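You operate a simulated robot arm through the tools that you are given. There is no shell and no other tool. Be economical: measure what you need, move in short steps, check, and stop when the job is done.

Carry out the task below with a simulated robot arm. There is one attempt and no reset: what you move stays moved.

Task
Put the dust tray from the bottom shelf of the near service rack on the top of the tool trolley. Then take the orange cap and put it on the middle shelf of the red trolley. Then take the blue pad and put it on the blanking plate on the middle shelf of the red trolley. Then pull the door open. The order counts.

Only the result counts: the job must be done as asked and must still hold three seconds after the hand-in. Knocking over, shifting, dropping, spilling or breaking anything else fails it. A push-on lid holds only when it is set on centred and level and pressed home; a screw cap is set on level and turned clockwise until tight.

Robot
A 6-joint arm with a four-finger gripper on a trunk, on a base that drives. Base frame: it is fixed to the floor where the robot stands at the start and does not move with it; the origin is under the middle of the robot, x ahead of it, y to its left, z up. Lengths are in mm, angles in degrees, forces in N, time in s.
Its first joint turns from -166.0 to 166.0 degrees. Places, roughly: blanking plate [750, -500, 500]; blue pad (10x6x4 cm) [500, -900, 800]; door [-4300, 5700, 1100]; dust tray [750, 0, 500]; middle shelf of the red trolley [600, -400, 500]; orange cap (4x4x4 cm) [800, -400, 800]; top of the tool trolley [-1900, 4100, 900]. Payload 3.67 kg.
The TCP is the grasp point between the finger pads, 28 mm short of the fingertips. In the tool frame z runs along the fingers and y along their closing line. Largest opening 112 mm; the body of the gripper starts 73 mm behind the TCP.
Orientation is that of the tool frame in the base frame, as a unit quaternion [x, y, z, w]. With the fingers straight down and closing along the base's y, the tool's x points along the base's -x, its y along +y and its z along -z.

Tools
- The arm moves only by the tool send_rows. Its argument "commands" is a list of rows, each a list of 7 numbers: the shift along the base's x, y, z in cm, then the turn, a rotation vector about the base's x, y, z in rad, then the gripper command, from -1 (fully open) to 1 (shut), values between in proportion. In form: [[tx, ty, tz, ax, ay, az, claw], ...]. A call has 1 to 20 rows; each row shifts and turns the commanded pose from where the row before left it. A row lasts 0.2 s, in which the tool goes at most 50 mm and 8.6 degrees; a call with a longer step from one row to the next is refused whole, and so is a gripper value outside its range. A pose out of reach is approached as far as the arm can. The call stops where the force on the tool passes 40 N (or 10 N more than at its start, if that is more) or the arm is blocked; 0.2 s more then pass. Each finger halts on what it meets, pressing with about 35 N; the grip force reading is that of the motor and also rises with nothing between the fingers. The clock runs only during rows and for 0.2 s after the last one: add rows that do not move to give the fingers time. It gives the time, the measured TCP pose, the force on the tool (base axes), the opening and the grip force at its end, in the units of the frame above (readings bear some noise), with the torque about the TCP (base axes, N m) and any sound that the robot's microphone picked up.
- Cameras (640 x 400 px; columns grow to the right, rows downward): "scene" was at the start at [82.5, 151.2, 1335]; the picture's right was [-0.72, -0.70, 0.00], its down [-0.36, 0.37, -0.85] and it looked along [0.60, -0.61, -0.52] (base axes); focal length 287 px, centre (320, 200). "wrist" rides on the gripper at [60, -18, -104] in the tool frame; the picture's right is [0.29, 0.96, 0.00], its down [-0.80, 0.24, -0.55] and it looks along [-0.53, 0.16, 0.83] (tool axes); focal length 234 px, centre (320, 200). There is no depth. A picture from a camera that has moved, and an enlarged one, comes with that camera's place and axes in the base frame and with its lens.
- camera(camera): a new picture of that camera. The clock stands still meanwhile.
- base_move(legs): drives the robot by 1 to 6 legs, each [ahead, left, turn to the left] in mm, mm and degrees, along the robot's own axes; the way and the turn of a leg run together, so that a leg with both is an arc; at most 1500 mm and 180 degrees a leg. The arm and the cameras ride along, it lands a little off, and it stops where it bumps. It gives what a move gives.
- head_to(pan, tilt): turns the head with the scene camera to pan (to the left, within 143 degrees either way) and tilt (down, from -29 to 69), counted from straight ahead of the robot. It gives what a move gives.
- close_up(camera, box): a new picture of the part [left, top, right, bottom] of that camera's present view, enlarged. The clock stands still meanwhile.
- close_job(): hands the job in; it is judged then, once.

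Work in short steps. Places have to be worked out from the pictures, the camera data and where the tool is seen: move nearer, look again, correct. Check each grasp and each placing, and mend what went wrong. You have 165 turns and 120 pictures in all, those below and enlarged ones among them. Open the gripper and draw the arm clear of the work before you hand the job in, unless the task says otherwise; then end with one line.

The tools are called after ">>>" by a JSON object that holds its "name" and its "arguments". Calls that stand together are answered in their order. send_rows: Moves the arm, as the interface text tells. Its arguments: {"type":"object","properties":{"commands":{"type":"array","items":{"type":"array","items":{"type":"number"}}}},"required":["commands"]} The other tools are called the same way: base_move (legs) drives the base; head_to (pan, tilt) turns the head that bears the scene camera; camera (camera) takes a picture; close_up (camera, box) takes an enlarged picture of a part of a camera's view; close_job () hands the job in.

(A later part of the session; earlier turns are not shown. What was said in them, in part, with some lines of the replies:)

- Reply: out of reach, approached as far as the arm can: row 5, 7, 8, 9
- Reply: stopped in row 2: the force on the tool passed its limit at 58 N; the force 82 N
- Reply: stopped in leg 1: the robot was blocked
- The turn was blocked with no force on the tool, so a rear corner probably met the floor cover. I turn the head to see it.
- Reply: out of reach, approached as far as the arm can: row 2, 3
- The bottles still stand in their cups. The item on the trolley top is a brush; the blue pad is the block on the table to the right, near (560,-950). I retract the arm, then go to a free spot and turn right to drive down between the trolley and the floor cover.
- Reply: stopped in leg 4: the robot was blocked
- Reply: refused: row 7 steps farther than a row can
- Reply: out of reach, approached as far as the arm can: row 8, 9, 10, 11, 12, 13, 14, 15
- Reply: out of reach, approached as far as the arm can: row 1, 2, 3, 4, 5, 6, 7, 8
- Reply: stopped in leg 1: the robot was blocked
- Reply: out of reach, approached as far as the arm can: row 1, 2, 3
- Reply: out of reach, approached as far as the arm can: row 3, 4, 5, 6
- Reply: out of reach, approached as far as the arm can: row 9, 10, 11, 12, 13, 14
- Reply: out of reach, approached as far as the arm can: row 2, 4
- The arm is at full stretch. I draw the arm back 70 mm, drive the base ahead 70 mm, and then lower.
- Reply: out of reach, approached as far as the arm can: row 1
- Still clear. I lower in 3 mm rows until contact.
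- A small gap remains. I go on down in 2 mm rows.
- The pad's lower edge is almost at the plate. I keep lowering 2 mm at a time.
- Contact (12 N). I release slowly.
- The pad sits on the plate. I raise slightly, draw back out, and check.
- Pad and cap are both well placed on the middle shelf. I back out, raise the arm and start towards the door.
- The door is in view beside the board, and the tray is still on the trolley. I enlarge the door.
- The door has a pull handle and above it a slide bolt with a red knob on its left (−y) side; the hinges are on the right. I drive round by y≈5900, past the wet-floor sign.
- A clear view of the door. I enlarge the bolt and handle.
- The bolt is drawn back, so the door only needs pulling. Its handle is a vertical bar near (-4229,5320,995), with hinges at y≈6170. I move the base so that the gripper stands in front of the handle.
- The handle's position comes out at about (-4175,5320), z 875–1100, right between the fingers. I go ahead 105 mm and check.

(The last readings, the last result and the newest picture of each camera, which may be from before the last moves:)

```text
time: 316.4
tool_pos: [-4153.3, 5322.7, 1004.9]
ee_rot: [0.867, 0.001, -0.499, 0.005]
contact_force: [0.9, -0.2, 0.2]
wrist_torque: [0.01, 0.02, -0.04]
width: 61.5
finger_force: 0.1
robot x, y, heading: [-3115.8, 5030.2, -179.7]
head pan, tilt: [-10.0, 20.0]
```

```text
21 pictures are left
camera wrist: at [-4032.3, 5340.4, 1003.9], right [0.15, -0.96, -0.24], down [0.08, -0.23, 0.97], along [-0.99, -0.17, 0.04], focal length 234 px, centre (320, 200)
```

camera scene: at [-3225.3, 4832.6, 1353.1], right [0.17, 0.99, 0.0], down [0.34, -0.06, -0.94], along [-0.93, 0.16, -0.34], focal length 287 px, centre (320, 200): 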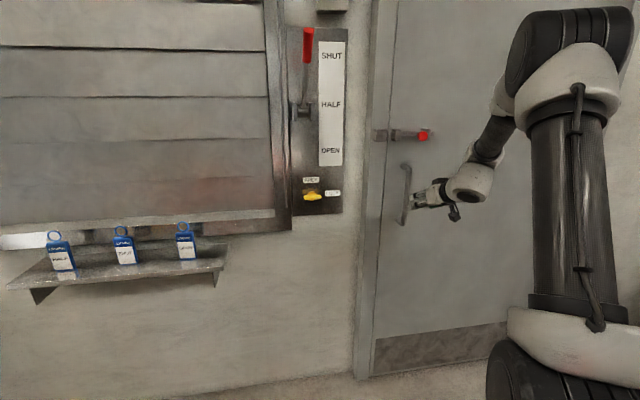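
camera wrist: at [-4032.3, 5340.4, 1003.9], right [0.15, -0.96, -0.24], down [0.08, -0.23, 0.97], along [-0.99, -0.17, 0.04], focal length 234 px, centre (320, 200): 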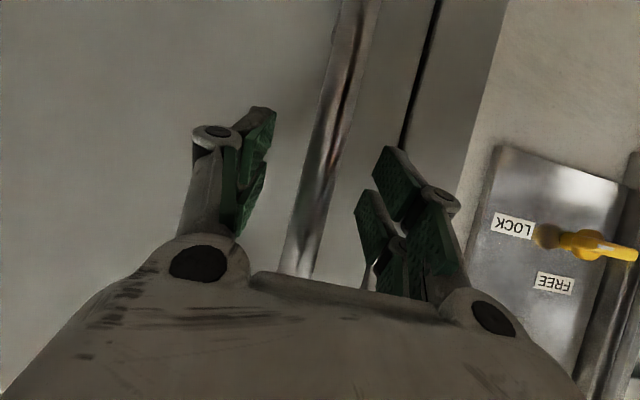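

The bar is between the fingers at about the grasp point. I close on it.

>>> {"name": "send_rows", "arguments": {"commands": [[-0.7, 0, 0, 0, 0, 0, 0.2], [0, 0, 0, 0, 0, 0, 0.6], [0, 0, 0, 0, 0, 0, 1], [0, 0, 0, 0, 0, 0, 1], [0, 0, 0, 0, 0, 0, 1]]}}

>>> {"name": "camera", "arguments": {"camera": "wrist"}}

```text
time: 317.6
tool_pos: [-4160.8, 5321.2, 1003.5]
ee_rot: [0.867, 0.002, -0.498, 0.005]
contact_force: [-0.4, -7.3, -0.5]
wrist_torque: [0.01, 0.05, 0.15]
width: 21.6
finger_force: 44.7
robot x, y, heading: [-3113.5, 5030.7, -179.7]
head pan, tilt: [-10.0, 20.0]
```

```text
20 pictures are left
camera wrist: at [-4039.5, 5339.7, 1004.2], right [0.15, -0.96, -0.24], down [0.08, -0.23, 0.97], along [-0.99, -0.17, 0.04], focal length 234 px, centre (320, 200)
```

wrist: 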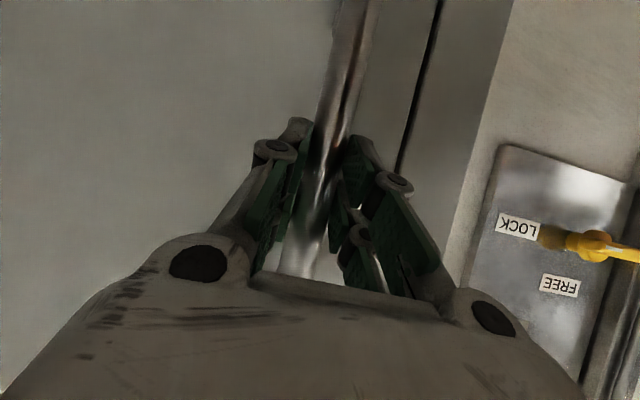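

I hold the handle (21.6 mm). I test with a 30 mm pull by the arm.

>>> {"name": "send_rows", "arguments": {"commands": [[1, 0.06, 0, 0, 0, 0, 1], [1, 0.08, 0, 0, 0, 0, 1], [1, 0.1, 0, 0, 0, 0, 1], [0, 0, 0, 0, 0, 0, 1]]}}

```text
time: 318.6
tool_pos: [-4129.6, 5323.5, 1003.8]
ee_rot: [0.867, 0.001, -0.499, 0.005]
contact_force: [0.0, -14.4, 1.7]
wrist_torque: [-0.05, -0.29, 0.04]
width: 21.7
finger_force: 44.9
robot x, y, heading: [-3114.5, 5031.3, -179.4]
head pan, tilt: [-10.0, 20.0]
```

The door moves freely. I pull further with the base along the arc.

>>> {"name": "base_move", "arguments": {"legs": [[-115, -13, 0]]}}

>>> {"name": "camera", "arguments": {"camera": "scene"}}

```text
time: 319.8
tool_pos: [-4015.3, 5341.7, 1003.0]
ee_rot: [0.867, 0.0, -0.499, 0.003]
contact_force: [-4.8, 24.7, 0.3]
wrist_torque: [0.71, 0.08, -0.46]
width: 21.7
finger_force: 44.7
robot x, y, heading: [-2998.2, 5047.0, -179.5]
head pan, tilt: [-10.0, 20.0]
```

```text
19 pictures are left
camera scene: at [-3110.7, 4847.9, 1353.3], right [0.17, 0.99, 0.0], down [0.34, -0.06, -0.94], along [-0.93, 0.16, -0.34], focal length 287 px, centre (320, 200)
```

scene: 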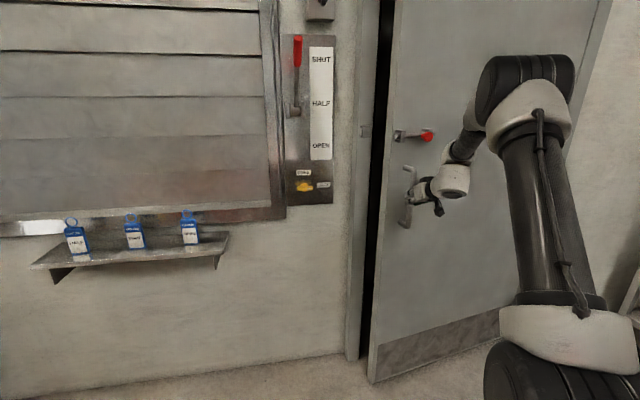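

The door is coming open. I turn the tool to follow by 10° and pull the next chord.

>>> {"name": "send_rows", "arguments": {"commands": [[0, 0.15, 0, 0, 0, 0.087, 1], [0, 0.15, 0, 0, 0, 0.087, 1], [0, 0, 0, 0, 0, 0, 1]]}}

>>> {"name": "base_move", "arguments": {"legs": [[-70, -22, 0], [-67, -27, 0]]}}

```text
time: 320.6
tool_pos: [-4016.7, 5344.8, 1004.1]
ee_rot: [0.863, 0.074, -0.497, 0.045]
contact_force: [-1.4, 7.7, -4.3]
wrist_torque: [0.2, -0.29, -0.17]
width: 21.5
finger_force: 45.4
robot x, y, heading: [-3001.4, 5046.4, -179.4]
head pan, tilt: [-10.0, 20.0]
```

```text
time: 322.3
tool_pos: [-3879.4, 5390.6, 1004.6]
ee_rot: [0.864, 0.075, -0.496, 0.046]
contact_force: [16.9, -35.6, -5.5]
wrist_torque: [-0.4, -0.26, 0.69]
width: 21.9
finger_force: 44.8
robot x, y, heading: [-2862.2, 5097.5, -179.5]
head pan, tilt: [-10.0, 20.0]
```

The force shows the hand is about 5 mm too close to the hinge; I correct this while turning the tool, then pull the next 10°.

>>> {"name": "send_rows", "arguments": {"commands": [[0.1, -0.23, 0, 0, 0, 0.087, 1], [0.1, -0.23, 0, 0, 0, 0.087, 1], [0, 0, 0, 0, 0, 0, 1]]}}

>>> {"name": "base_move", "arguments": {"legs": [[-67, -31, 0], [-63, -36, 0]]}}

```text
time: 323.2
tool_pos: [-3877.9, 5393.5, 1005.1]
ee_rot: [0.854, 0.148, -0.491, 0.086]
contact_force: [-2.7, 7.3, -3.5]
wrist_torque: [0.22, -0.04, -0.1]
width: 21.7
finger_force: 44.6
robot x, y, heading: [-2865.8, 5091.5, -179.7]
head pan, tilt: [-10.0, 20.0]
stopped in row 3: the force on the tool passed its limit at 51 N (the readings are from after the stop); the commanded pose is now the measured one
```

```text
time: 324.6
tool_pos: [-3805.9, 5429.1, 1004.4]
ee_rot: [0.854, 0.147, -0.491, 0.085]
contact_force: [-1.6, 3.5, -2.7]
wrist_torque: [0.0, 0.41, -0.13]
width: 22.0
finger_force: 45.3
robot x, y, heading: [-2793.0, 5130.9, -179.8]
head pan, tilt: [-10.0, 20.0]
stopped in leg 2: the force on the tool passed its limit at 46 N (the readings are from after the stop); the commanded pose is now the measured one
```

The measured points fit a radius of about 900 mm with a tangent now near 29°. I follow with that.

>>> {"name": "send_rows", "arguments": {"commands": [[0, 0, 0, 0, 0, 0.08, 1], [0, 0, 0, 0, 0, 0, 1]]}}

>>> {"name": "base_move", "arguments": {"legs": [[-64, -39, 0]]}}

>>> {"name": "base_move", "arguments": {"legs": [[-61, -44, 0]]}}

```text
time: 325.2
tool_pos: [-3807.0, 5430.7, 1004.9]
ee_rot: [0.848, 0.18, -0.488, 0.104]
contact_force: [-7.9, 15.6, -4.2]
wrist_torque: [0.25, -0.19, -0.53]
width: 22.0
finger_force: 45.1
robot x, y, heading: [-2788.1, 5131.6, -179.8]
head pan, tilt: [-10.0, 20.0]
```

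```text
time: 326.2
tool_pos: [-3742.1, 5470.8, 1003.6]
ee_rot: [0.847, 0.181, -0.488, 0.105]
contact_force: [-12.5, 19.4, -3.3]
wrist_torque: [0.26, 0.44, -0.36]
width: 21.9
finger_force: 45.0
robot x, y, heading: [-2726.1, 5172.3, -179.5]
head pan, tilt: [-10.0, 20.0]
```

```text
time: 327.3
tool_pos: [-3680.9, 5516.1, 1004.0]
ee_rot: [0.847, 0.18, -0.489, 0.104]
contact_force: [-5.4, 9.3, -6.5]
wrist_torque: [0.14, 0.29, -0.1]
width: 22.0
finger_force: 45.0
robot x, y, heading: [-2668.4, 5214.6, -179.8]
head pan, tilt: [-10.0, 20.0]
```

Forces stay small; the door is open about 33°. I go on in the same way.

>>> {"name": "send_rows", "arguments": {"commands": [[0, 0, 0, 0, 0, 0.08, 1], [0, 0, 0, 0, 0, 0.08, 1], [0, 0, 0, 0, 0, 0, 1]]}}

>>> {"name": "base_move", "arguments": {"legs": [[-57, -49, 0]]}}

>>> {"name": "base_move", "arguments": {"legs": [[-53, -53, 0]]}}

>>> {"name": "camera", "arguments": {"camera": "scene"}}

```text
time: 328.1
tool_pos: [-3682.8, 5518.7, 1004.5]
ee_rot: [0.831, 0.247, -0.479, 0.141]
contact_force: [-18.5, 24.8, -4.3]
wrist_torque: [0.48, -0.08, -0.73]
width: 21.7
finger_force: 45.0
robot x, y, heading: [-2666.9, 5215.9, -179.7]
head pan, tilt: [-10.0, 20.0]
```

```text
time: 328.8
tool_pos: [-3679.8, 5521.9, 1004.9]
ee_rot: [0.831, 0.246, -0.479, 0.14]
contact_force: [-3.0, 4.5, -4.7]
wrist_torque: [0.08, -0.03, -0.24]
width: 21.7
finger_force: 45.0
robot x, y, heading: [-2663.8, 5224.3, -180.0]
head pan, tilt: [-10.0, 20.0]
stopped in leg 1: the force on the tool passed its limit at 48 N (the readings are from after the stop); the commanded pose is now the measured one
```

```text
time: 330.4
tool_pos: [-3624.0, 5571.8, 1003.8]
ee_rot: [0.83, 0.248, -0.479, 0.143]
contact_force: [3.4, -1.0, 2.0]
wrist_torque: [0.0, -0.15, 0.09]
width: 21.8
finger_force: 44.7
robot x, y, heading: [-2610.6, 5274.5, -179.8]
head pan, tilt: [-10.0, 20.0]
stopped in leg 1: the force on the tool passed its limit at 41 N (the readings are from after the stop); the commanded pose is now the measured one
```

```text
18 pictures are left
camera scene: at [-2720.8, 5075.5, 1353.1], right [0.17, 0.99, 0.0], down [0.34, -0.06, -0.94], along [-0.93, 0.16, -0.34], focal length 287 px, centre (320, 200)
```

scene: 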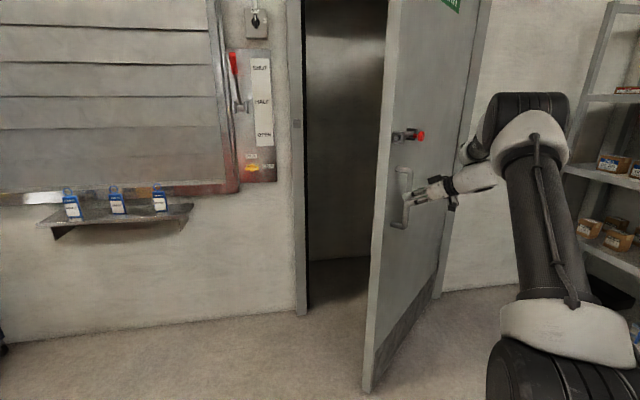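

The door is about 40° open. I continue with the same method, compensating the pivot offset.

>>> {"name": "send_rows", "arguments": {"commands": [[-0.08, 0.12, 0, 0, 0, 0.08, 1], [-0.08, 0.12, 0, 0, 0, 0.08, 1], [0, 0, 0, 0, 0, 0, 1]]}}

>>> {"name": "base_move", "arguments": {"legs": [[-49, -50, 0]]}}

>>> {"name": "base_move", "arguments": {"legs": [[-45, -54, 0]]}}

```text
time: 331.2
tool_pos: [-3625.8, 5574.8, 1004.5]
ee_rot: [0.807, 0.314, -0.467, 0.181]
contact_force: [-1.0, 0.6, 4.4]
wrist_torque: [-0.57, 0.52, 0.1]
width: 21.8
finger_force: 45.0
robot x, y, heading: [-2607.3, 5274.9, -179.8]
head pan, tilt: [-10.0, 20.0]
```

```text
time: 332.2
tool_pos: [-3577.7, 5626.4, 1003.4]
ee_rot: [0.808, 0.312, -0.467, 0.179]
contact_force: [-17.1, 17.4, 8.3]
wrist_torque: [-0.09, 0.83, -0.35]
width: 21.6
finger_force: 44.5
robot x, y, heading: [-2561.4, 5322.7, -180.0]
head pan, tilt: [-10.0, 20.0]
```

```text
time: 333.6
tool_pos: [-3535.1, 5683.2, 1005.6]
ee_rot: [0.808, 0.311, -0.468, 0.177]
contact_force: [-6.2, 2.7, -3.5]
wrist_torque: [-0.12, 0.09, -0.15]
width: 21.9
finger_force: 44.7
robot x, y, heading: [-2517.8, 5380.4, -179.9]
head pan, tilt: [-10.0, 20.0]
stopped in leg 1: the force on the tool passed its limit at 43 N (the readings are from after the stop); the commanded pose is now the measured one
```

About 48° now. I go on.

>>> {"name": "send_rows", "arguments": {"commands": [[-0.11, 0.1, 0, 0, 0, 0.085, 1], [-0.11, 0.09, 0, 0, 0, 0.085, 1], [0, 0, 0, 0, 0, 0, 1]]}}

>>> {"name": "base_move", "arguments": {"legs": [[-38, -60, 0]]}}

>>> {"name": "base_move", "arguments": {"legs": [[-33, -63, 0]]}}

```text
time: 334.4
tool_pos: [-3537.0, 5685.4, 1005.0]
ee_rot: [0.779, 0.378, -0.452, 0.215]
contact_force: [-13.9, 11.6, -5.4]
wrist_torque: [-0.45, -0.08, -0.49]
width: 21.7
finger_force: 45.0
robot x, y, heading: [-2517.9, 5377.2, -179.9]
head pan, tilt: [-10.0, 20.0]
```

```text
time: 335.2
tool_pos: [-3524.3, 5704.2, 1003.9]
ee_rot: [0.779, 0.379, -0.451, 0.216]
contact_force: [-2.1, 2.1, -2.3]
wrist_torque: [0.46, -0.64, -0.46]
width: 21.8
finger_force: 45.0
robot x, y, heading: [-2504.0, 5397.7, -179.9]
head pan, tilt: [-10.0, 20.0]
stopped in leg 1: the robot was blocked; the commanded pose is now the measured one
```

```text
time: 336.4
tool_pos: [-3492.2, 5759.0, 1003.6]
ee_rot: [0.777, 0.381, -0.45, 0.22]
contact_force: [5.6, -2.6, 2.9]
wrist_torque: [0.4, -0.19, -0.2]
width: 21.7
finger_force: 44.8
robot x, y, heading: [-2472.8, 5460.0, -179.7]
head pan, tilt: [-10.0, 20.0]
stopped in leg 1: the force on the tool passed its limit at 42 N (the readings are from after the stop); the commanded pose is now the measured one
```

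The base reported a block, so I check the front and then the rear by the sign.

>>> {"name": "camera", "arguments": {"camera": "scene"}}

>>> {"name": "head_to", "arguments": {"pan": 143, "tilt": 40}}

>>> {"name": "camera", "arguments": {"camera": "scene"}}

>>> {"name": "head_to", "arguments": {"pan": -143, "tilt": 40}}

>>> {"name": "camera", "arguments": {"camera": "scene"}}

```text
17 pictures are left
camera scene: at [-2583.5, 5260.5, 1353.1], right [0.17, 0.99, 0.0], down [0.34, -0.06, -0.94], along [-0.93, 0.16, -0.34], focal length 287 px, centre (320, 200)
```

scene: 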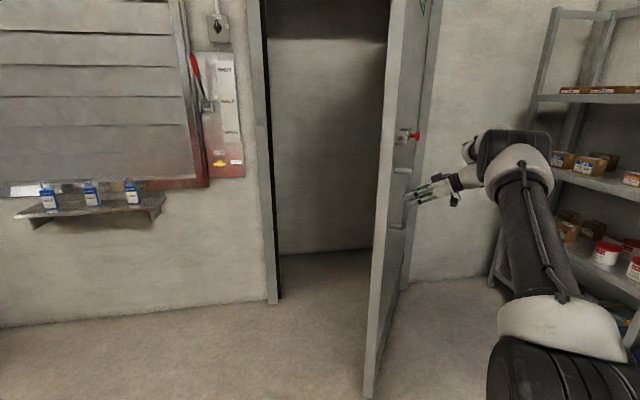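

```text
time: 338.7
tool_pos: [-3491.2, 5760.4, 1004.3]
ee_rot: [0.777, 0.382, -0.449, 0.22]
contact_force: [7.1, -4.9, 4.4]
wrist_torque: [-0.07, -0.05, 0.2]
width: 21.3
finger_force: 45.2
robot x, y, heading: [-2469.3, 5459.6, -179.8]
head pan, tilt: [143.0, 40.0]
```

```text
16 pictures are left
camera scene: at [-2423.5, 5193.7, 1321.7], right [-0.6, -0.8, 0.0], down [-0.51, 0.39, -0.77], along [0.61, -0.46, -0.64], focal length 287 px, centre (320, 200)
```

scene: 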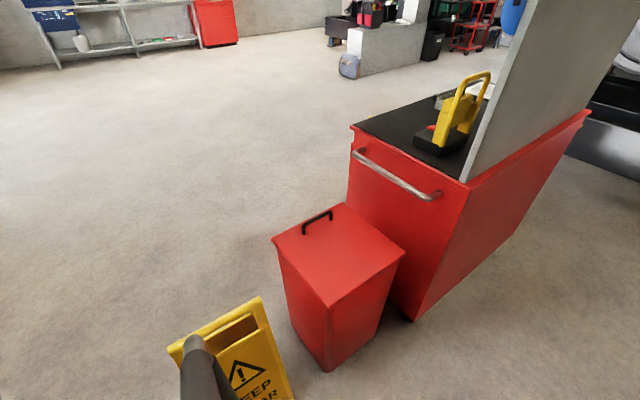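

```text
time: 342.7
tool_pos: [-3491.9, 5759.2, 1004.4]
ee_rot: [0.776, 0.383, -0.449, 0.222]
contact_force: [7.4, -5.4, 4.5]
wrist_torque: [-0.1, -0.01, 0.24]
width: 21.4
finger_force: 45.0
robot x, y, heading: [-2471.0, 5454.1, -179.7]
head pan, tilt: [-143.0, 40.0]
```

```text
15 pictures are left
camera scene: at [-2423.9, 5296.1, 1321.7], right [0.61, -0.8, 0.0], down [-0.51, -0.39, -0.77], along [0.61, 0.46, -0.64], focal length 287 px, centre (320, 200)
```

scene: 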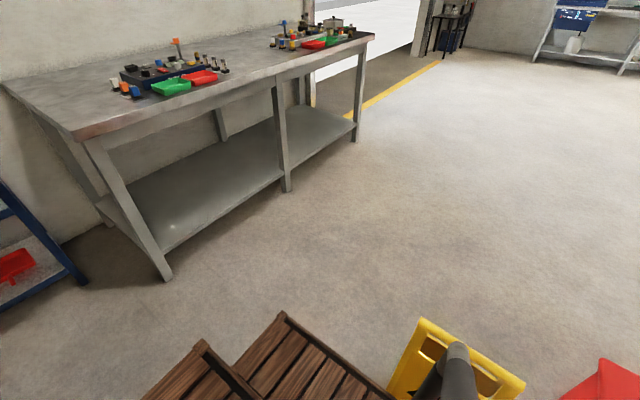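

The wet-floor sign is close to my rear left corner. I look steeply down there to see whether it is touched.

>>> {"name": "head_to", "arguments": {"pan": -143, "tilt": 62}}

>>> {"name": "camera", "arguments": {"camera": "scene"}}

```text
time: 343.5
tool_pos: [-3491.9, 5759.3, 1005.0]
ee_rot: [0.776, 0.383, -0.449, 0.222]
contact_force: [7.9, -5.1, 4.8]
wrist_torque: [-0.06, -0.03, 0.21]
width: 21.1
finger_force: 44.9
robot x, y, heading: [-2474.5, 5458.9, -180.0]
head pan, tilt: [-143.0, 62.0]
```

```text
14 pictures are left
camera scene: at [-2440.3, 5283.6, 1292.7], right [0.61, -0.8, 0.0], down [-0.7, -0.53, -0.47], along [0.37, 0.28, -0.88], focal length 287 px, centre (320, 200)
```

scene: 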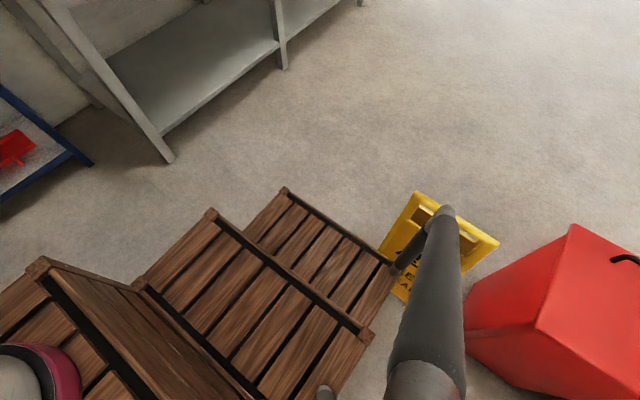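

The sign's top edge is still where it was (x≈-1948, y 5065–5302), so it has not shifted, but I must not move the base further back. I pull on with the arm alone.

>>> {"name": "send_rows", "arguments": {"commands": [[0.92, 1.79, 0, 0, 0, 0.025, 1], [0.88, 1.81, 0, 0, 0, 0.025, 1], [0.83, 1.83, 0, 0, 0, 0.025, 1], [0.78, 1.85, 0, 0, 0, 0.025, 1], [0.74, 1.87, 0, 0, 0, 0.025, 1], [0.7, 1.88, 0, 0, 0, 0.025, 1], [0, 0, 0, 0, 0, 0, 1]]}}

```text
time: 345.1
tool_pos: [-3445.9, 5869.8, 1003.9]
ee_rot: [0.746, 0.439, -0.432, 0.254]
contact_force: [-10.8, 2.4, 6.6]
wrist_torque: [0.19, -0.3, 0.06]
width: 21.4
finger_force: 45.0
robot x, y, heading: [-2472.9, 5458.9, -179.7]
head pan, tilt: [-143.0, 62.0]
```

That works well (about 62°). I pull on further with the arm.

>>> {"name": "send_rows", "arguments": {"commands": [[0.6, 1.88, 0, 0, 0, 0.025, 1], [0.58, 1.9, 0, 0, 0, 0.025, 1], [0.54, 1.91, 0, 0, 0, 0.025, 1], [0.5, 1.92, 0, 0, 0, 0.025, 1], [0.46, 1.94, 0, 0, 0, 0.025, 1], [0.42, 1.95, 0, 0, 0, 0.025, 1], [0.38, 1.96, 0, 0, 0, 0.025, 1], [0.33, 1.97, 0, 0, 0, 0.025, 1], [0, 0, 0, 0, 0, 0, 1]]}}

>>> {"name": "head_to", "arguments": {"pan": -15, "tilt": 22}}

>>> {"name": "camera", "arguments": {"camera": "scene"}}

```text
time: 345.5
tool_pos: [-3440.9, 5878.7, 1004.5]
ee_rot: [0.744, 0.442, -0.434, 0.253]
contact_force: [-13.3, 3.6, -4.4]
wrist_torque: [0.54, -0.49, -0.67]
width: 21.6
finger_force: 45.2
out of reach, approached as far as the arm can: row 1
robot x, y, heading: [-2475.1, 5461.9, -179.5]
head pan, tilt: [-143.0, 62.0]
stopped in row 1: the force on the tool passed its limit at 57 N (the readings are from after the stop); the commanded pose is now the measured one
```

```text
time: 347.6
tool_pos: [-3440.3, 5880.0, 1004.1]
ee_rot: [0.743, 0.443, -0.433, 0.253]
contact_force: [-25.8, 8.4, -9.2]
wrist_torque: [0.13, -0.36, -0.6]
width: 21.4
finger_force: 45.1
robot x, y, heading: [-2477.7, 5461.2, -179.6]
head pan, tilt: [-15.0, 22.0]
```

```text
13 pictures are left
camera scene: at [-2583.6, 5269.2, 1349.8], right [0.26, 0.97, 0.0], down [0.36, -0.1, -0.93], along [-0.9, 0.24, -0.38], focal length 287 px, centre (320, 200)
```

scene: 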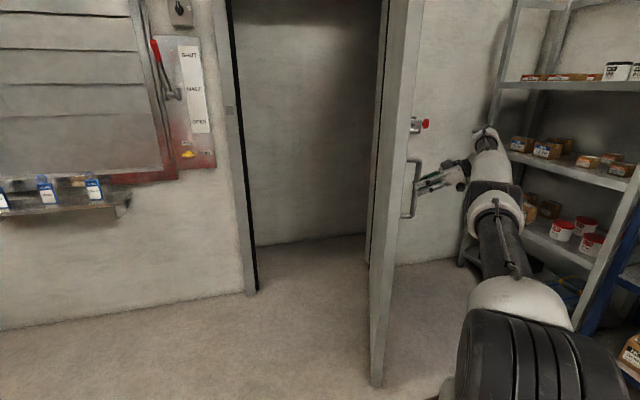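

The door is about 63° open and the arm is at its limit. I relieve the force and follow on with the base, moving mostly right (+y), away from the sign.

>>> {"name": "send_rows", "arguments": {"commands": [[-0.3, 0.1, 0, 0, 0, 0, 1], [0, 0, 0, 0, 0, 0, 1]]}}

>>> {"name": "base_move", "arguments": {"legs": [[-19, -60, 0]]}}

>>> {"name": "base_move", "arguments": {"legs": [[-14, -62, 0]]}}

```text
time: 348.2
tool_pos: [-3441.8, 5879.3, 1004.1]
ee_rot: [0.743, 0.443, -0.433, 0.253]
contact_force: [-26.5, 9.5, -8.5]
wrist_torque: [0.21, -0.33, -0.59]
width: 21.3
finger_force: 45.7
out of reach, approached as far as the arm can: row 1
robot x, y, heading: [-2476.0, 5456.4, -179.9]
head pan, tilt: [-15.0, 22.0]
```

```text
time: 349.2
tool_pos: [-3422.2, 5938.9, 1003.2]
ee_rot: [0.743, 0.442, -0.434, 0.252]
contact_force: [-18.5, 5.4, -10.5]
wrist_torque: [-0.22, -0.14, -0.11]
width: 21.7
finger_force: 45.1
robot x, y, heading: [-2453.2, 5522.2, -179.9]
head pan, tilt: [-15.0, 22.0]
```

```text
time: 350.2
tool_pos: [-3407.0, 6002.9, 1003.7]
ee_rot: [0.743, 0.443, -0.433, 0.253]
contact_force: [-2.2, 0.8, -9.7]
wrist_torque: [-0.23, -0.23, 0.2]
width: 21.6
finger_force: 45.0
robot x, y, heading: [-2440.3, 5581.6, -179.6]
head pan, tilt: [-15.0, 22.0]
```

About 73° now. One more chord, then I release.

>>> {"name": "base_move", "arguments": {"legs": [[-9, -62, 0]]}}

>>> {"name": "camera", "arguments": {"camera": "wrist"}}

>>> {"name": "camera", "arguments": {"camera": "scene"}}

```text
time: 351.1
tool_pos: [-3397.9, 6064.1, 1004.1]
ee_rot: [0.743, 0.443, -0.433, 0.253]
contact_force: [9.4, 0.0, -5.4]
wrist_torque: [-0.23, -0.3, 0.37]
width: 21.7
finger_force: 45.2
robot x, y, heading: [-2431.7, 5642.7, -179.8]
head pan, tilt: [-15.0, 22.0]
```

```text
12 pictures are left
camera wrist: at [-3355.3, 6178.8, 1003.5], right [0.91, -0.33, -0.26], down [0.26, -0.04, 0.97], along [-0.33, -0.94, 0.05], focal length 234 px, centre (320, 200)
```

wrist: 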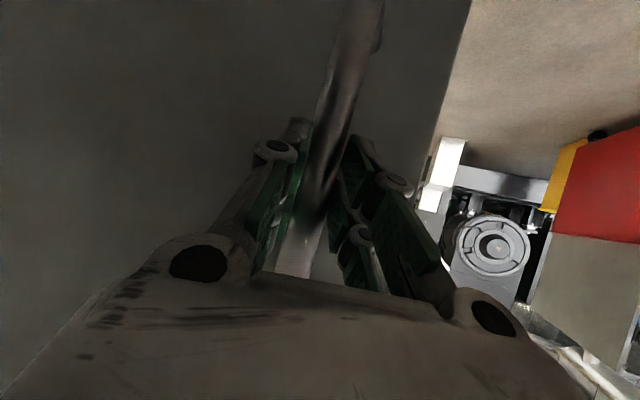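

```text
11 pictures are left
camera scene: at [-2540.7, 5454.0, 1349.9], right [0.26, 0.97, 0.0], down [0.36, -0.1, -0.93], along [-0.9, 0.24, -0.37], focal length 287 px, centre (320, 200)
```

scene: 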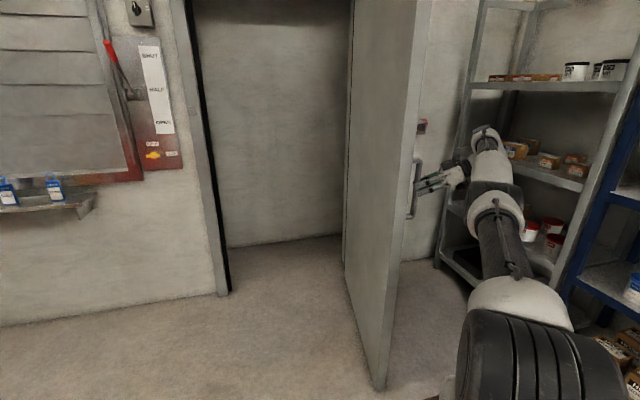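

The door stands about 78° open. I open the fingers and withdraw with the base, away from the handle.

>>> {"name": "send_rows", "arguments": {"commands": [[0, 0, 0, 0, 0, 0, 0.4], [0, 0, 0, 0, 0, 0, 0], [0, 0, 0, 0, 0, 0, 0], [0, 0, 0, 0, 0, 0, 0]]}}

>>> {"name": "base_move", "arguments": {"legs": [[-45, -80, 0]]}}

>>> {"name": "camera", "arguments": {"camera": "wrist"}}

```text
time: 352.1
tool_pos: [-3396.8, 6064.4, 1003.8]
ee_rot: [0.743, 0.443, -0.432, 0.253]
contact_force: [0.0, 0.3, 0.4]
wrist_torque: [0.01, 0.02, -0.02]
width: 56.1
finger_force: 0.2
robot x, y, heading: [-2432.8, 5644.7, -179.6]
head pan, tilt: [-15.0, 22.0]
```

```text
time: 353.2
tool_pos: [-3353.3, 6146.5, 1004.6]
ee_rot: [0.743, 0.442, -0.433, 0.253]
contact_force: [0.3, 0.7, 0.1]
wrist_torque: [-0.01, -0.01, 0.0]
width: 56.3
finger_force: 0.1
robot x, y, heading: [-2388.7, 5727.5, -179.9]
head pan, tilt: [-15.0, 22.0]
```

```text
10 pictures are left
camera wrist: at [-3311.0, 6259.8, 1003.5], right [0.91, -0.33, -0.26], down [0.26, -0.04, 0.97], along [-0.33, -0.94, 0.05], focal length 234 px, centre (320, 200)
```

wrist: 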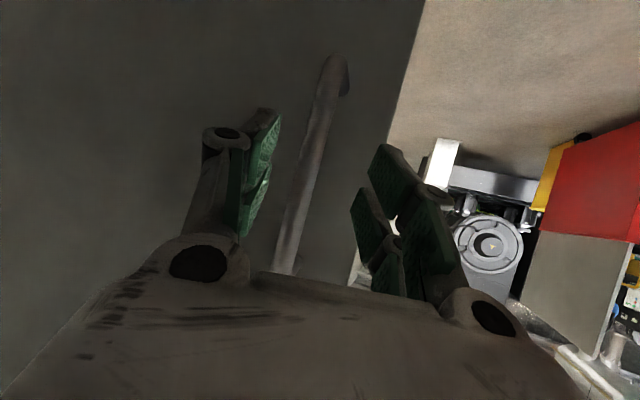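

The gripper is free. I back the base away and check the door and the sign.

>>> {"name": "base_move", "arguments": {"legs": [[-350, 0, 0]]}}

>>> {"name": "head_to", "arguments": {"pan": 5, "tilt": 20}}

>>> {"name": "camera", "arguments": {"camera": "scene"}}

>>> {"name": "head_to", "arguments": {"pan": 100, "tilt": 30}}

>>> {"name": "camera", "arguments": {"camera": "scene"}}

```text
time: 355.5
tool_pos: [-2999.0, 6149.9, 1004.1]
ee_rot: [0.744, 0.441, -0.434, 0.252]
contact_force: [0.0, -0.6, -0.4]
wrist_torque: [0.04, 0.01, -0.02]
width: 55.9
finger_force: 0.0
robot x, y, heading: [-2038.6, 5726.2, 180.0]
head pan, tilt: [-15.0, 22.0]
```

```text
time: 356.4
tool_pos: [-2998.9, 6150.1, 1003.4]
ee_rot: [0.744, 0.441, -0.433, 0.252]
contact_force: [-0.6, 0.1, -0.2]
wrist_torque: [0.01, 0.01, -0.01]
width: 55.8
finger_force: 0.0
robot x, y, heading: [-2032.9, 5728.7, 180.0]
head pan, tilt: [5.0, 20.0]
```

```text
9 pictures are left
camera scene: at [-2147.1, 5503.8, 1353.1], right [-0.09, 1.0, 0.0], down [0.34, 0.03, -0.94], along [-0.94, -0.08, -0.34], focal length 287 px, centre (320, 200)
```

scene: 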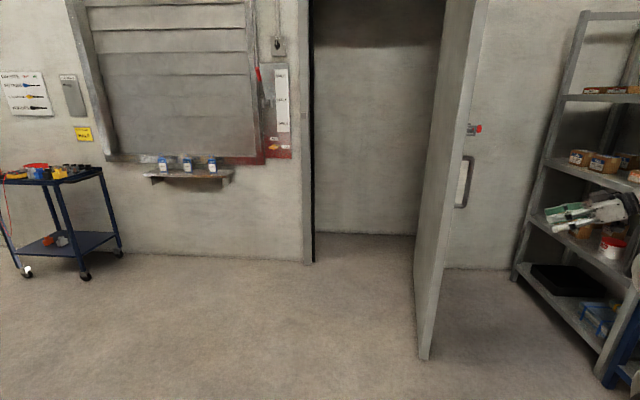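

```text
time: 358.1
tool_pos: [-2997.8, 6150.2, 1004.0]
ee_rot: [0.744, 0.441, -0.433, 0.252]
contact_force: [0.2, 0.3, -0.2]
wrist_torque: [0.02, 0.02, -0.01]
width: 56.4
finger_force: 0.2
robot x, y, heading: [-2028.9, 5723.1, 179.8]
head pan, tilt: [100.0, 30.0]
```

```text
8 pictures are left
camera scene: at [-2038.7, 5422.7, 1337.1], right [-0.98, -0.17, 0.0], down [-0.09, 0.49, -0.87], along [0.15, -0.85, -0.5], focal length 287 px, centre (320, 200)
```

scene: 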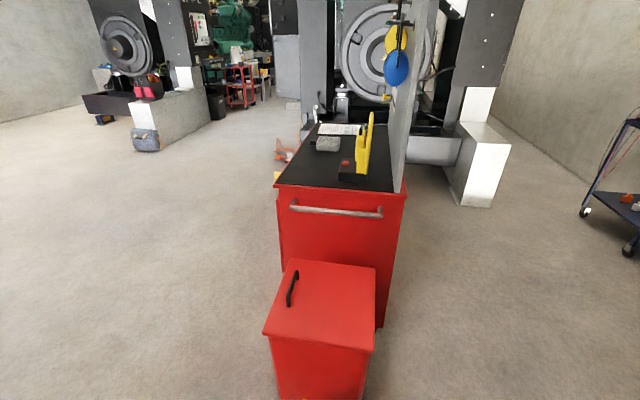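

The door stays open, and the tray is on the trolley. I look once more at the sign.

>>> {"name": "head_to", "arguments": {"pan": 115, "tilt": 60}}

>>> {"name": "camera", "arguments": {"camera": "scene"}}

```text
time: 359.0
tool_pos: [-2998.3, 6150.2, 1004.1]
ee_rot: [0.744, 0.442, -0.433, 0.253]
contact_force: [-0.3, -0.1, 0.0]
wrist_torque: [0.04, -0.01, 0.0]
width: 55.9
finger_force: 0.1
robot x, y, heading: [-2034.8, 5726.9, 179.8]
head pan, tilt: [115.0, 60.0]
```

```text
7 pictures are left
camera scene: at [-2026.1, 5451.3, 1295.1], right [-0.91, -0.42, 0.0], down [-0.37, 0.78, -0.5], along [0.21, -0.45, -0.87], focal length 287 px, centre (320, 200)
```

scene: 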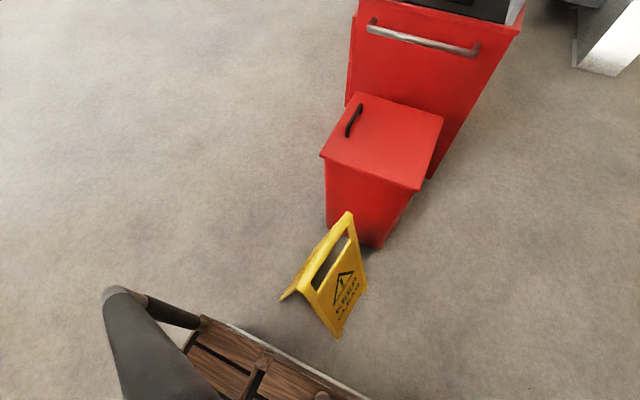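

The sign stands upright, but I cannot tell whether my rear corner nudged it. I drive back to my earlier viewpoint at (-155,3905) to compare it with the early picture.

>>> {"name": "base_move", "arguments": {"legs": [[-1500, 0, 0], [-380, 0, 0], [0, 1400, 0], [0, 422, 0]]}}

>>> {"name": "head_to", "arguments": {"pan": -5, "tilt": 20}}

>>> {"name": "camera", "arguments": {"camera": "scene"}}

```text
time: 377.3
tool_pos: [-1121.5, 4317.1, 1004.6]
ee_rot: [0.744, 0.442, -0.433, 0.253]
contact_force: [-0.4, 0.1, -0.3]
wrist_torque: [0.02, 0.03, 0.02]
width: 56.1
finger_force: 0.1
robot x, y, heading: [-153.4, 3895.8, -179.8]
head pan, tilt: [115.0, 60.0]
```

```text
time: 379.3
tool_pos: [-1121.2, 4317.7, 1004.2]
ee_rot: [0.744, 0.441, -0.434, 0.253]
contact_force: [-0.9, 0.2, 0.1]
wrist_torque: [-0.01, 0.0, -0.01]
width: 56.0
finger_force: 0.1
robot x, y, heading: [-156.4, 3896.2, -179.8]
head pan, tilt: [-5.0, 20.0]
```

```text
6 pictures are left
camera scene: at [-268.0, 3689.1, 1353.1], right [0.09, 1.0, 0.0], down [0.34, -0.03, -0.94], along [-0.94, 0.08, -0.34], focal length 287 px, centre (320, 200)
```

scene: 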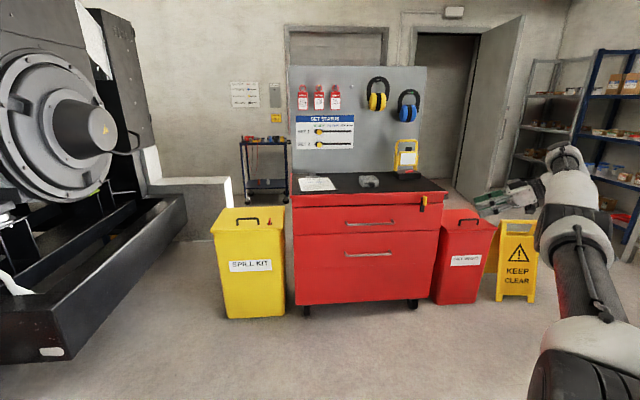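

Compared with the early picture, the sign's +y end has come about 120 mm forward, so my rear corner turned it. I will push that end back gently. First I drive to stand in front of it.

>>> {"name": "base_move", "arguments": {"legs": [[0, -1254, 0], [790, 0, 0]]}}

>>> {"name": "send_rows", "arguments": {"commands": [[2.2, -3, 0, 0, 0, -0.134, 1], [2.2, -3, 0, 0, 0, -0.134, 1], [2.2, -3, 0, 0, 0, -0.134, 1], [2.2, -3, 0, 0, 0, -0.134, 1], [2.2, -3, 0, 0, 0, -0.134, 1], [2.2, -3, 0, 0, 0, -0.134, 1], [2.2, -3, 0, 0, 0, -0.134, 1], [2.2, -3, 0, 0, 0, -0.134, 1], [0, 0, 0, 0, -0.131, 0, 1], [0, 0, 0, 0, -0.131, 0, 1], [0, 0, 0, 0, -0.131, 0, 1], [0, 0, 0, 0, -0.131, 0, 1], [0, 0, 0, 0, -0.131, 0, 1], [0, 0, 0, 0, -0.131, 0, 1], [0, 0, 0, 0, -0.131, 0, 1], [0, 0, 0, 0, -0.131, 0, 1], [0, 0, 0, 0, 0, 0, 1]]}}

```text
time: 389.5
tool_pos: [-1919.2, 5572.5, 1003.9]
ee_rot: [0.743, 0.444, -0.432, 0.253]
contact_force: [0.2, 0.3, -1.2]
wrist_torque: [-0.03, -0.03, 0.0]
width: 55.9
finger_force: 0.1
robot x, y, heading: [-949.6, 5155.0, -179.8]
head pan, tilt: [-5.0, 20.0]
```

```text
time: 393.1
tool_pos: [-1724.7, 5329.6, 988.3]
ee_rot: [0.998, 0.002, -0.062, 0.016]
contact_force: [0.1, 0.0, -1.1]
wrist_torque: [0.02, 0.0, -0.01]
width: 0.3
finger_force: 35.6
out of reach, approached as far as the arm can: row 10, 11, 12
robot x, y, heading: [-949.0, 5154.3, -179.4]
head pan, tilt: [-5.0, 20.0]
```

The closed gripper is in front of the sign's +y end. I lower it to z≈290.

>>> {"name": "send_rows", "arguments": {"commands": [[0.3, 0, -4, 0, 0, 0, 1], [0.3, 0, -4, 0, 0, 0, 1], [0.3, 0, -4, 0, 0, 0, 1], [0, 0, -4, 0, 0, 0, 1], [0, 0, -4, 0, 0, 0, 1], [0, 0, -4, 0, 0, 0, 1], [0, 0, -4, 0, 0, 0, 1], [0, 0, -4, 0, 0, 0, 1], [0, 0, -4, 0, 0, 0, 1], [0, 0, -4, 0, 0, 0, 1], [0, 0, -4, 0, 0, 0, 1], [0, 0, -4, 0, 0, 0, 1], [0, 0, -4, 0, 0, 0, 1], [0, 0, -4, 0, 0, 0, 1], [0, 0, -4, 0, 0, 0, 1], [0, 0, -4, 0, 0, 0, 1], [0, 0, -4, 0, 0, 0, 1], [0, 0, 0, 0, 0, 0, 1]]}}

>>> {"name": "head_to", "arguments": {"pan": -20, "tilt": 42}}

>>> {"name": "camera", "arguments": {"camera": "scene"}}

```text
time: 396.9
tool_pos: [-1713.3, 5328.2, 307.4]
ee_rot: [0.998, 0.002, -0.063, 0.017]
contact_force: [0.3, -0.2, -1.1]
wrist_torque: [0.02, 0.01, 0.02]
width: 0.0
finger_force: 34.9
robot x, y, heading: [-954.1, 5154.8, -179.7]
head pan, tilt: [-5.0, 20.0]
```

```text
time: 397.8
tool_pos: [-1714.5, 5327.3, 308.0]
ee_rot: [0.998, 0.002, -0.062, 0.016]
contact_force: [-0.1, 0.2, 0.5]
wrist_torque: [-0.02, 0.0, -0.01]
width: 0.1
finger_force: 35.2
robot x, y, heading: [-950.9, 5156.0, -179.9]
head pan, tilt: [-20.0, 42.0]
```

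```text
5 pictures are left
camera scene: at [-1048.5, 4970.0, 1318.8], right [0.34, 0.94, 0.0], down [0.63, -0.22, -0.74], along [-0.7, 0.25, -0.67], focal length 287 px, centre (320, 200)
```

scene: 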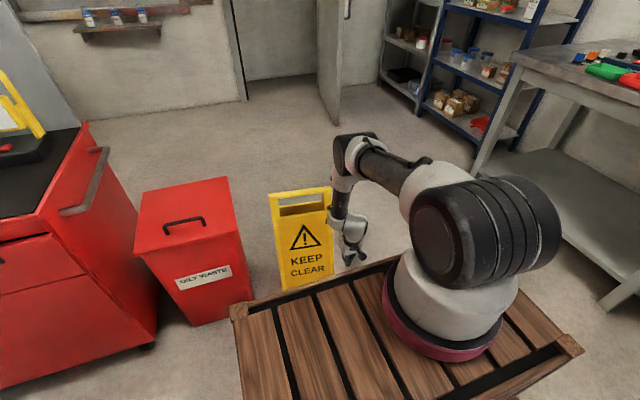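

The estimates of its turn differ, so before pushing I compare from my other early viewpoint, with the same enlarged view. I raise the arm and drive there.

>>> {"name": "send_rows", "arguments": {"commands": [[0, 0, 4, 0, 0, 0, 1], [0, 0, 4, 0, 0, 0, 1], [0, 0, 4, 0, 0, 0, 1], [0, 0, 4, 0, 0, 0, 1], [0, 0, 4, 0, 0, 0, 1], [0, 0, 4, 0, 0, 0, 1], [0, 0, 4, 0, 0, 0, 1], [0, 0, 4, 0, 0, 0, 1], [0, 0, 4, 0, 0, 0, 1], [0, 0, 4, 0, 0, 0, 1], [0, 0, 4, 0, 0, 0, 1], [0, 0, 4, 0, 0, 0, 1], [0, 0, 4, 0, 0, 0, 1], [0, 0, 4, 0, 0, 0, 1], [0, 0, 0, 0, 0, 0, 1]]}}

>>> {"name": "base_move", "arguments": {"legs": [[-812, 0, 0], [0, 1300, 0], [0, 1262, 0], [0, 0, -89.7]]}}

>>> {"name": "head_to", "arguments": {"pan": 40, "tilt": 15}}

>>> {"name": "close_up", "arguments": {"camera": "scene", "box": [140, 160, 400, 330]}}

```text
time: 401.0
tool_pos: [-1714.8, 5329.8, 867.8]
ee_rot: [0.998, 0.003, -0.063, 0.015]
contact_force: [0.7, 0.9, -0.7]
wrist_torque: [0.01, 0.0, 0.02]
width: 0.1
finger_force: 34.6
robot x, y, heading: [-951.6, 5157.8, -179.5]
head pan, tilt: [-20.0, 42.0]
```

```text
time: 421.2
tool_pos: [46.6, 3368.7, 868.5]
ee_rot: [0.714, -0.697, -0.057, -0.033]
contact_force: [0.2, 0.1, 0.0]
wrist_torque: [0.0, 0.02, -0.01]
width: 0.0
finger_force: 34.5
robot x, y, heading: [-108.5, 2601.5, 91.6]
head pan, tilt: [-20.0, 42.0]
```

```text
time: 422.5
tool_pos: [45.7, 3369.7, 867.7]
ee_rot: [0.714, -0.697, -0.056, -0.034]
contact_force: [0.0, -0.3, 0.5]
wrist_torque: [0.0, -0.02, -0.04]
width: 0.0
finger_force: 35.1
robot x, y, heading: [-110.0, 2601.5, 91.7]
head pan, tilt: [40.0, 15.0]
```

```text
2.35 times, centred on (270, 245) of scene
camera zoom: at [-388.9, 2686.3, 1361.2], right [0.75, 0.66, 0.0], down [0.17, -0.19, -0.97], along [-0.64, 0.72, -0.26], focal length 676 px, centre (438, 94)
```

zoom: 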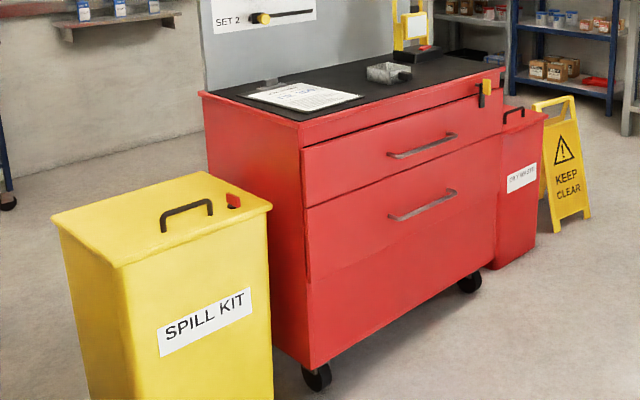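

Against the early view (corrected for my own shift), the left edge is unchanged while the right edge is about 50–70 mm to the right: the sign has turned about 15°, its +y end having moved ≈75 mm in +x. I return to push that end back, low down.

>>> {"name": "base_move", "arguments": {"legs": [[0, 0, 88.5], [0, -1300, 0], [0, -1250, 0], [840, 0, 0]]}}

>>> {"name": "send_rows", "arguments": {"commands": [[0, 0, -4, 0, 0, 0, 1], [0, 0, -4, 0, 0, 0, 1], [0, 0, -4, 0, 0, 0, 1], [0, 0, -4, 0, 0, 0, 1], [0, 0, -4, 0, 0, 0, 1], [0, 0, 0, 0, 0, 0, 1]]}}

```text
time: 442.8
tool_pos: [-1667.3, 5379.2, 867.4]
ee_rot: [0.998, -0.017, -0.063, 0.015]
contact_force: [-0.4, 0.3, -0.1]
wrist_torque: [-0.01, 0.0, 0.03]
width: 0.2
finger_force: 34.5
robot x, y, heading: [-908.9, 5173.9, 178.1]
head pan, tilt: [40.0, 15.0]
```

```text
time: 444.1
tool_pos: [-1664.9, 5378.5, 666.6]
ee_rot: [0.998, -0.016, -0.063, 0.015]
contact_force: [-0.3, 0.2, -0.2]
wrist_torque: [-0.01, 0.0, -0.03]
width: 0.1
finger_force: 35.2
robot x, y, heading: [-909.1, 5172.7, 178.2]
head pan, tilt: [40.0, 15.0]
```

I lower to z≈150 at y≈5305, still in front of the sign.

>>> {"name": "send_rows", "arguments": {"commands": [[0, -2.4, -4, 0, 0, 0, 1], [0, -2.4, -4, 0, 0, 0, 1], [0, -2.4, -4, 0, 0, 0, 1], [0, 0, -4, 0, 0, 0, 1], [0, 0, -4, 0, 0, 0, 1], [0, 0, -4, 0, 0, 0, 1], [0, 0, -4, 0, 0, 0, 1], [0, 0, -4, 0, 0, 0, 1], [0, 0, -4, 0, 0, 0, 1], [0, 0, -4, 0, 0, 0, 1], [0, 0, -4, 0, 0, 0, 1], [0, 0, -4, 0, 0, 0, 1], [0, 0, -3, 0, 0, 0, 1], [0, 0, 0, 0, 0, 0, 1]]}}

>>> {"name": "send_rows", "arguments": {"commands": [[-2, 0, 0, 0, 0, 0, 1], [-2, 0, 0, 0, 0, 0, 1], [-2, 0, 0, 0, 0, 0, 1], [-1, 0, 0, 0, 0, 0, 1], [0, 0, 0, 0, 0, 0, 1]]}}

>>> {"name": "camera", "arguments": {"camera": "wrist"}}

```text
time: 447.1
tool_pos: [-1656.0, 5304.7, 218.7]
ee_rot: [0.998, -0.017, -0.062, 0.014]
contact_force: [-0.4, 0.6, 0.0]
wrist_torque: [-0.01, -0.05, 0.01]
width: 0.0
finger_force: 34.4
out of reach, approached as far as the arm can: row 12, 13
robot x, y, heading: [-905.9, 5176.2, 178.2]
head pan, tilt: [40.0, 15.0]
```

```text
time: 448.4
tool_pos: [-1717.0, 5303.1, 239.8]
ee_rot: [0.998, -0.017, -0.064, 0.015]
contact_force: [-0.7, -0.3, -0.2]
wrist_torque: [0.02, -0.01, 0.02]
width: 0.1
finger_force: 34.7
out of reach, approached as far as the arm can: row 1, 2, 3, 4
robot x, y, heading: [-907.5, 5176.0, 178.2]
head pan, tilt: [40.0, 15.0]
```

```text
3 pictures are left
camera wrist: at [-1643.6, 5322.0, 334.9], right [0.26, -0.97, -0.01], down [-0.73, -0.2, 0.66], along [-0.64, -0.16, -0.75], focal length 234 px, centre (320, 200)
```

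wrist: 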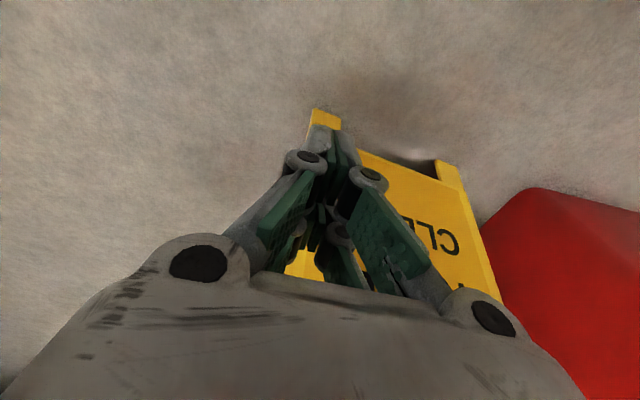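

From close by, the sign's +x foot runs from (-1800,5084) to (-1764,5287), so the +y end needs to go back about 70 mm. I shift the finger to y≈5275 and advance with the base until contact.

>>> {"name": "send_rows", "arguments": {"commands": [[0, -1.4, 0, 0, 0, 0, 1], [0, -1.4, 0, 0, 0, 0, 1], [0, 0, 0, 0, 0, 0, 1]]}}

>>> {"name": "base_move", "arguments": {"legs": [[70, 0, 0]]}}

>>> {"name": "base_move", "arguments": {"legs": [[10, 0, 0]]}}

>>> {"name": "base_move", "arguments": {"legs": [[10, 0, 0]]}}

```text
time: 449.1
tool_pos: [-1716.2, 5275.4, 240.7]
ee_rot: [0.998, -0.017, -0.064, 0.015]
contact_force: [-0.4, -0.8, 0.1]
wrist_torque: [-0.01, 0.0, -0.04]
width: 0.0
finger_force: 35.1
robot x, y, heading: [-909.3, 5178.7, 178.5]
head pan, tilt: [40.0, 15.0]
```

```text
time: 450.2
tool_pos: [-1788.8, 5277.3, 240.1]
ee_rot: [0.998, -0.016, -0.064, 0.015]
contact_force: [0.1, -0.1, 0.0]
wrist_torque: [0.0, 0.01, 0.01]
width: 0.0
finger_force: 34.6
robot x, y, heading: [-978.7, 5181.4, 178.2]
head pan, tilt: [40.0, 15.0]
```

```text
time: 450.9
tool_pos: [-1798.6, 5278.2, 241.1]
ee_rot: [0.998, -0.016, -0.063, 0.015]
contact_force: [1.0, 0.3, 1.0]
wrist_torque: [0.0, 0.04, 0.0]
width: 0.0
finger_force: 35.1
robot x, y, heading: [-990.5, 5177.2, 178.2]
head pan, tilt: [40.0, 15.0]
```

```text
time: 451.6
tool_pos: [-1808.3, 5279.7, 241.1]
ee_rot: [0.998, -0.017, -0.064, 0.014]
contact_force: [0.5, 0.3, 0.4]
wrist_torque: [0.0, 0.0, -0.03]
width: 0.0
finger_force: 35.1
robot x, y, heading: [-996.1, 5179.9, 178.0]
head pan, tilt: [40.0, 15.0]
```

No clear contact yet. I go on in 10 mm steps.

>>> {"name": "base_move", "arguments": {"legs": [[10, 0, 0]]}}

>>> {"name": "base_move", "arguments": {"legs": [[10, 0, 0]]}}

>>> {"name": "base_move", "arguments": {"legs": [[10, 0, 0]]}}

```text
time: 452.4
tool_pos: [-1818.4, 5278.4, 241.8]
ee_rot: [0.998, -0.016, -0.064, 0.015]
contact_force: [1.5, 0.4, 1.1]
wrist_torque: [0.0, -0.02, -0.02]
width: 0.0
finger_force: 35.1
robot x, y, heading: [-1009.9, 5180.8, 178.2]
head pan, tilt: [40.0, 15.0]
```

```text
time: 453.1
tool_pos: [-1828.6, 5279.7, 241.6]
ee_rot: [0.998, -0.017, -0.065, 0.015]
contact_force: [1.0, 0.0, 0.0]
wrist_torque: [-0.03, 0.02, -0.04]
width: 0.0
finger_force: 35.1
robot x, y, heading: [-1018.8, 5184.1, 178.2]
head pan, tilt: [40.0, 15.0]
```

```text
time: 453.9
tool_pos: [-1838.5, 5278.5, 240.6]
ee_rot: [0.998, -0.017, -0.065, 0.014]
contact_force: [-0.5, -0.3, 0.1]
wrist_torque: [0.0, -0.02, 0.05]
width: 0.1
finger_force: 35.6
robot x, y, heading: [-1030.1, 5181.5, 178.4]
head pan, tilt: [40.0, 15.0]
```

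The force does not settle it, so I look with the wrist camera.

>>> {"name": "camera", "arguments": {"camera": "wrist"}}

```text
2 pictures are left
camera wrist: at [-1765.1, 5298.0, 335.7], right [0.26, -0.97, -0.01], down [-0.73, -0.2, 0.66], along [-0.64, -0.16, -0.75], focal length 234 px, centre (320, 200)
```

wrist: 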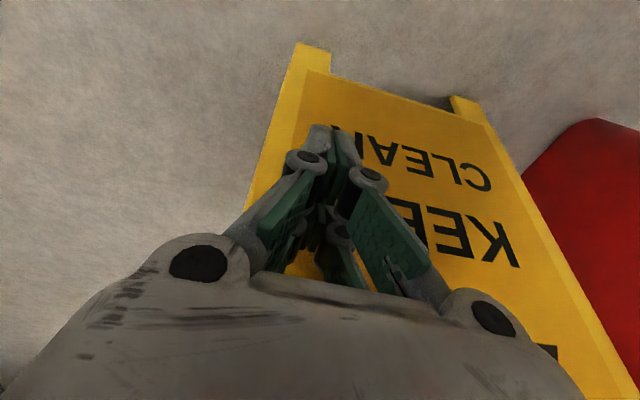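

The sign has turned back about 8° so far and slides without tipping. I push about 28 mm more.

>>> {"name": "base_move", "arguments": {"legs": [[14, 0, 0]]}}

>>> {"name": "base_move", "arguments": {"legs": [[14, 0, 0]]}}

>>> {"name": "base_move", "arguments": {"legs": [[-200, 0, 0]]}}

>>> {"name": "send_rows", "arguments": {"commands": [[0, 0, 4, 0, 0, 0, 1], [0, 0, 4, 0, 0, 0, 1], [0, 0, 4, 0, 0, 0, 1], [0, 0, 4, 0, 0, 0, 1], [0, 0, 4, 0, 0, 0, 1], [0, 0, 4, 0, 0, 0, 1], [0, 0, 4, 0, 0, 0, 1], [0, 0, 4, 0, 0, 0, 1], [0, 0, 4, 0, 0, 0, 1], [0, 0, 4, 0, 0, 0, 1], [0, 0, 4, 0, 0, 0, 1], [0, 0, 4, 0, 0, 0, 1], [0, 0, 4, 0, 0, 0, 1], [0, 0, 4, 0, 0, 0, 1], [0, 0, 4, 0, 0, 0, 1], [0, 0, 4, 0, 0, 0, 1], [0, 0, 0, 0, 0, 0, 0]]}}

```text
time: 454.6
tool_pos: [-1854.0, 5279.7, 242.2]
ee_rot: [0.998, -0.016, -0.065, 0.015]
contact_force: [0.2, 0.6, -0.3]
wrist_torque: [-0.02, -0.02, 0.0]
width: 0.1
finger_force: 35.1
robot x, y, heading: [-1041.6, 5181.7, 178.0]
head pan, tilt: [40.0, 15.0]
```

```text
time: 455.4
tool_pos: [-1867.7, 5278.7, 241.9]
ee_rot: [0.998, -0.017, -0.066, 0.015]
contact_force: [-0.6, -0.2, 0.1]
wrist_torque: [0.01, -0.01, -0.02]
width: 0.0
finger_force: 35.3
robot x, y, heading: [-1053.3, 5182.2, 178.3]
head pan, tilt: [40.0, 15.0]
```

```text
time: 457.0
tool_pos: [-1665.0, 5274.6, 241.7]
ee_rot: [0.998, -0.018, -0.066, 0.014]
contact_force: [0.1, 0.5, 0.0]
wrist_torque: [0.02, 0.03, 0.02]
width: 0.1
finger_force: 35.2
robot x, y, heading: [-855.0, 5177.6, 178.1]
head pan, tilt: [40.0, 15.0]
```

```text
time: 460.6
tool_pos: [-1666.1, 5275.0, 883.3]
ee_rot: [0.998, -0.017, -0.065, 0.014]
contact_force: [-0.7, 0.7, -0.6]
wrist_torque: [0.03, -0.04, 0.0]
width: 56.1
finger_force: 0.2
robot x, y, heading: [-853.0, 5177.4, 177.9]
head pan, tilt: [40.0, 15.0]
```

The forces were tiny, so I check what the push did from the same nearby viewpoint as before, at (-951,5156).

>>> {"name": "base_move", "arguments": {"legs": [[0, 0, 2.1], [97, 20, 0]]}}

>>> {"name": "head_to", "arguments": {"pan": -20, "tilt": 42}}

>>> {"name": "camera", "arguments": {"camera": "scene"}}

```text
time: 462.1
tool_pos: [-1766.3, 5222.5, 882.5]
ee_rot: [0.998, 0.002, -0.065, 0.016]
contact_force: [-0.2, 0.2, 0.1]
wrist_torque: [-0.02, -0.04, 0.03]
width: 55.9
finger_force: 0.1
robot x, y, heading: [-951.6, 5154.6, -179.7]
head pan, tilt: [40.0, 15.0]
```

```text
time: 463.4
tool_pos: [-1765.2, 5223.1, 881.8]
ee_rot: [0.998, 0.002, -0.065, 0.015]
contact_force: [0.0, 0.7, 0.0]
wrist_torque: [-0.02, -0.02, -0.03]
width: 56.0
finger_force: 0.1
robot x, y, heading: [-949.0, 5151.6, -179.9]
head pan, tilt: [-20.0, 42.0]
```

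```text
1 pictures are left
camera scene: at [-1048.5, 4968.8, 1318.8], right [0.34, 0.94, 0.0], down [0.63, -0.22, -0.74], along [-0.7, 0.25, -0.67], focal length 287 px, centre (320, 200)
```

scene: 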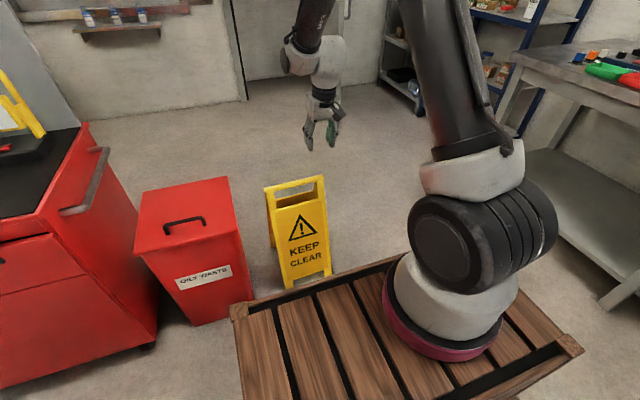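

The sign is back to within about 15 mm of its early position and stands upright; the door is still open. I back away from it and hand in.

>>> {"name": "base_move", "arguments": {"legs": [[-400, 0, 0]]}}

>>> {"name": "send_rows", "arguments": {"commands": [[0, 0, 2, 0, 0, 0, -0.5], [0, 0, 0, 0, 0, 0, -0.5], [0, 0, 0, 0, 0, 0, -0.5]]}}

>>> {"name": "close_job", "arguments": {}}

```text
time: 465.9
tool_pos: [-1367.9, 5227.1, 882.2]
ee_rot: [0.998, 0.001, -0.065, 0.015]
contact_force: [0.4, -0.8, -0.3]
wrist_torque: [0.04, 0.0, 0.02]
width: 56.1
finger_force: 0.0
robot x, y, heading: [-552.7, 5160.6, -179.6]
head pan, tilt: [-20.0, 42.0]
```

```text
time: 466.7
tool_pos: [-1369.1, 5227.0, 901.6]
ee_rot: [0.998, 0.002, -0.066, 0.015]
contact_force: [-0.6, -0.2, -0.3]
wrist_torque: [0.02, 0.03, -0.01]
width: 83.6
finger_force: 0.0
robot x, y, heading: [-550.5, 5157.4, -179.4]
head pan, tilt: [-20.0, 42.0]
```

```text
The job is handed in.
```

I handed the job in with all four steps done in order: tray on the tool trolley, cap on the middle shelf, pad on the blanking plate, door about 78° open. While pulling the door, my base turned the wet-floor sign; I pushed it back to about 15 mm from its first position by my estimate, which may still count as shifting it.
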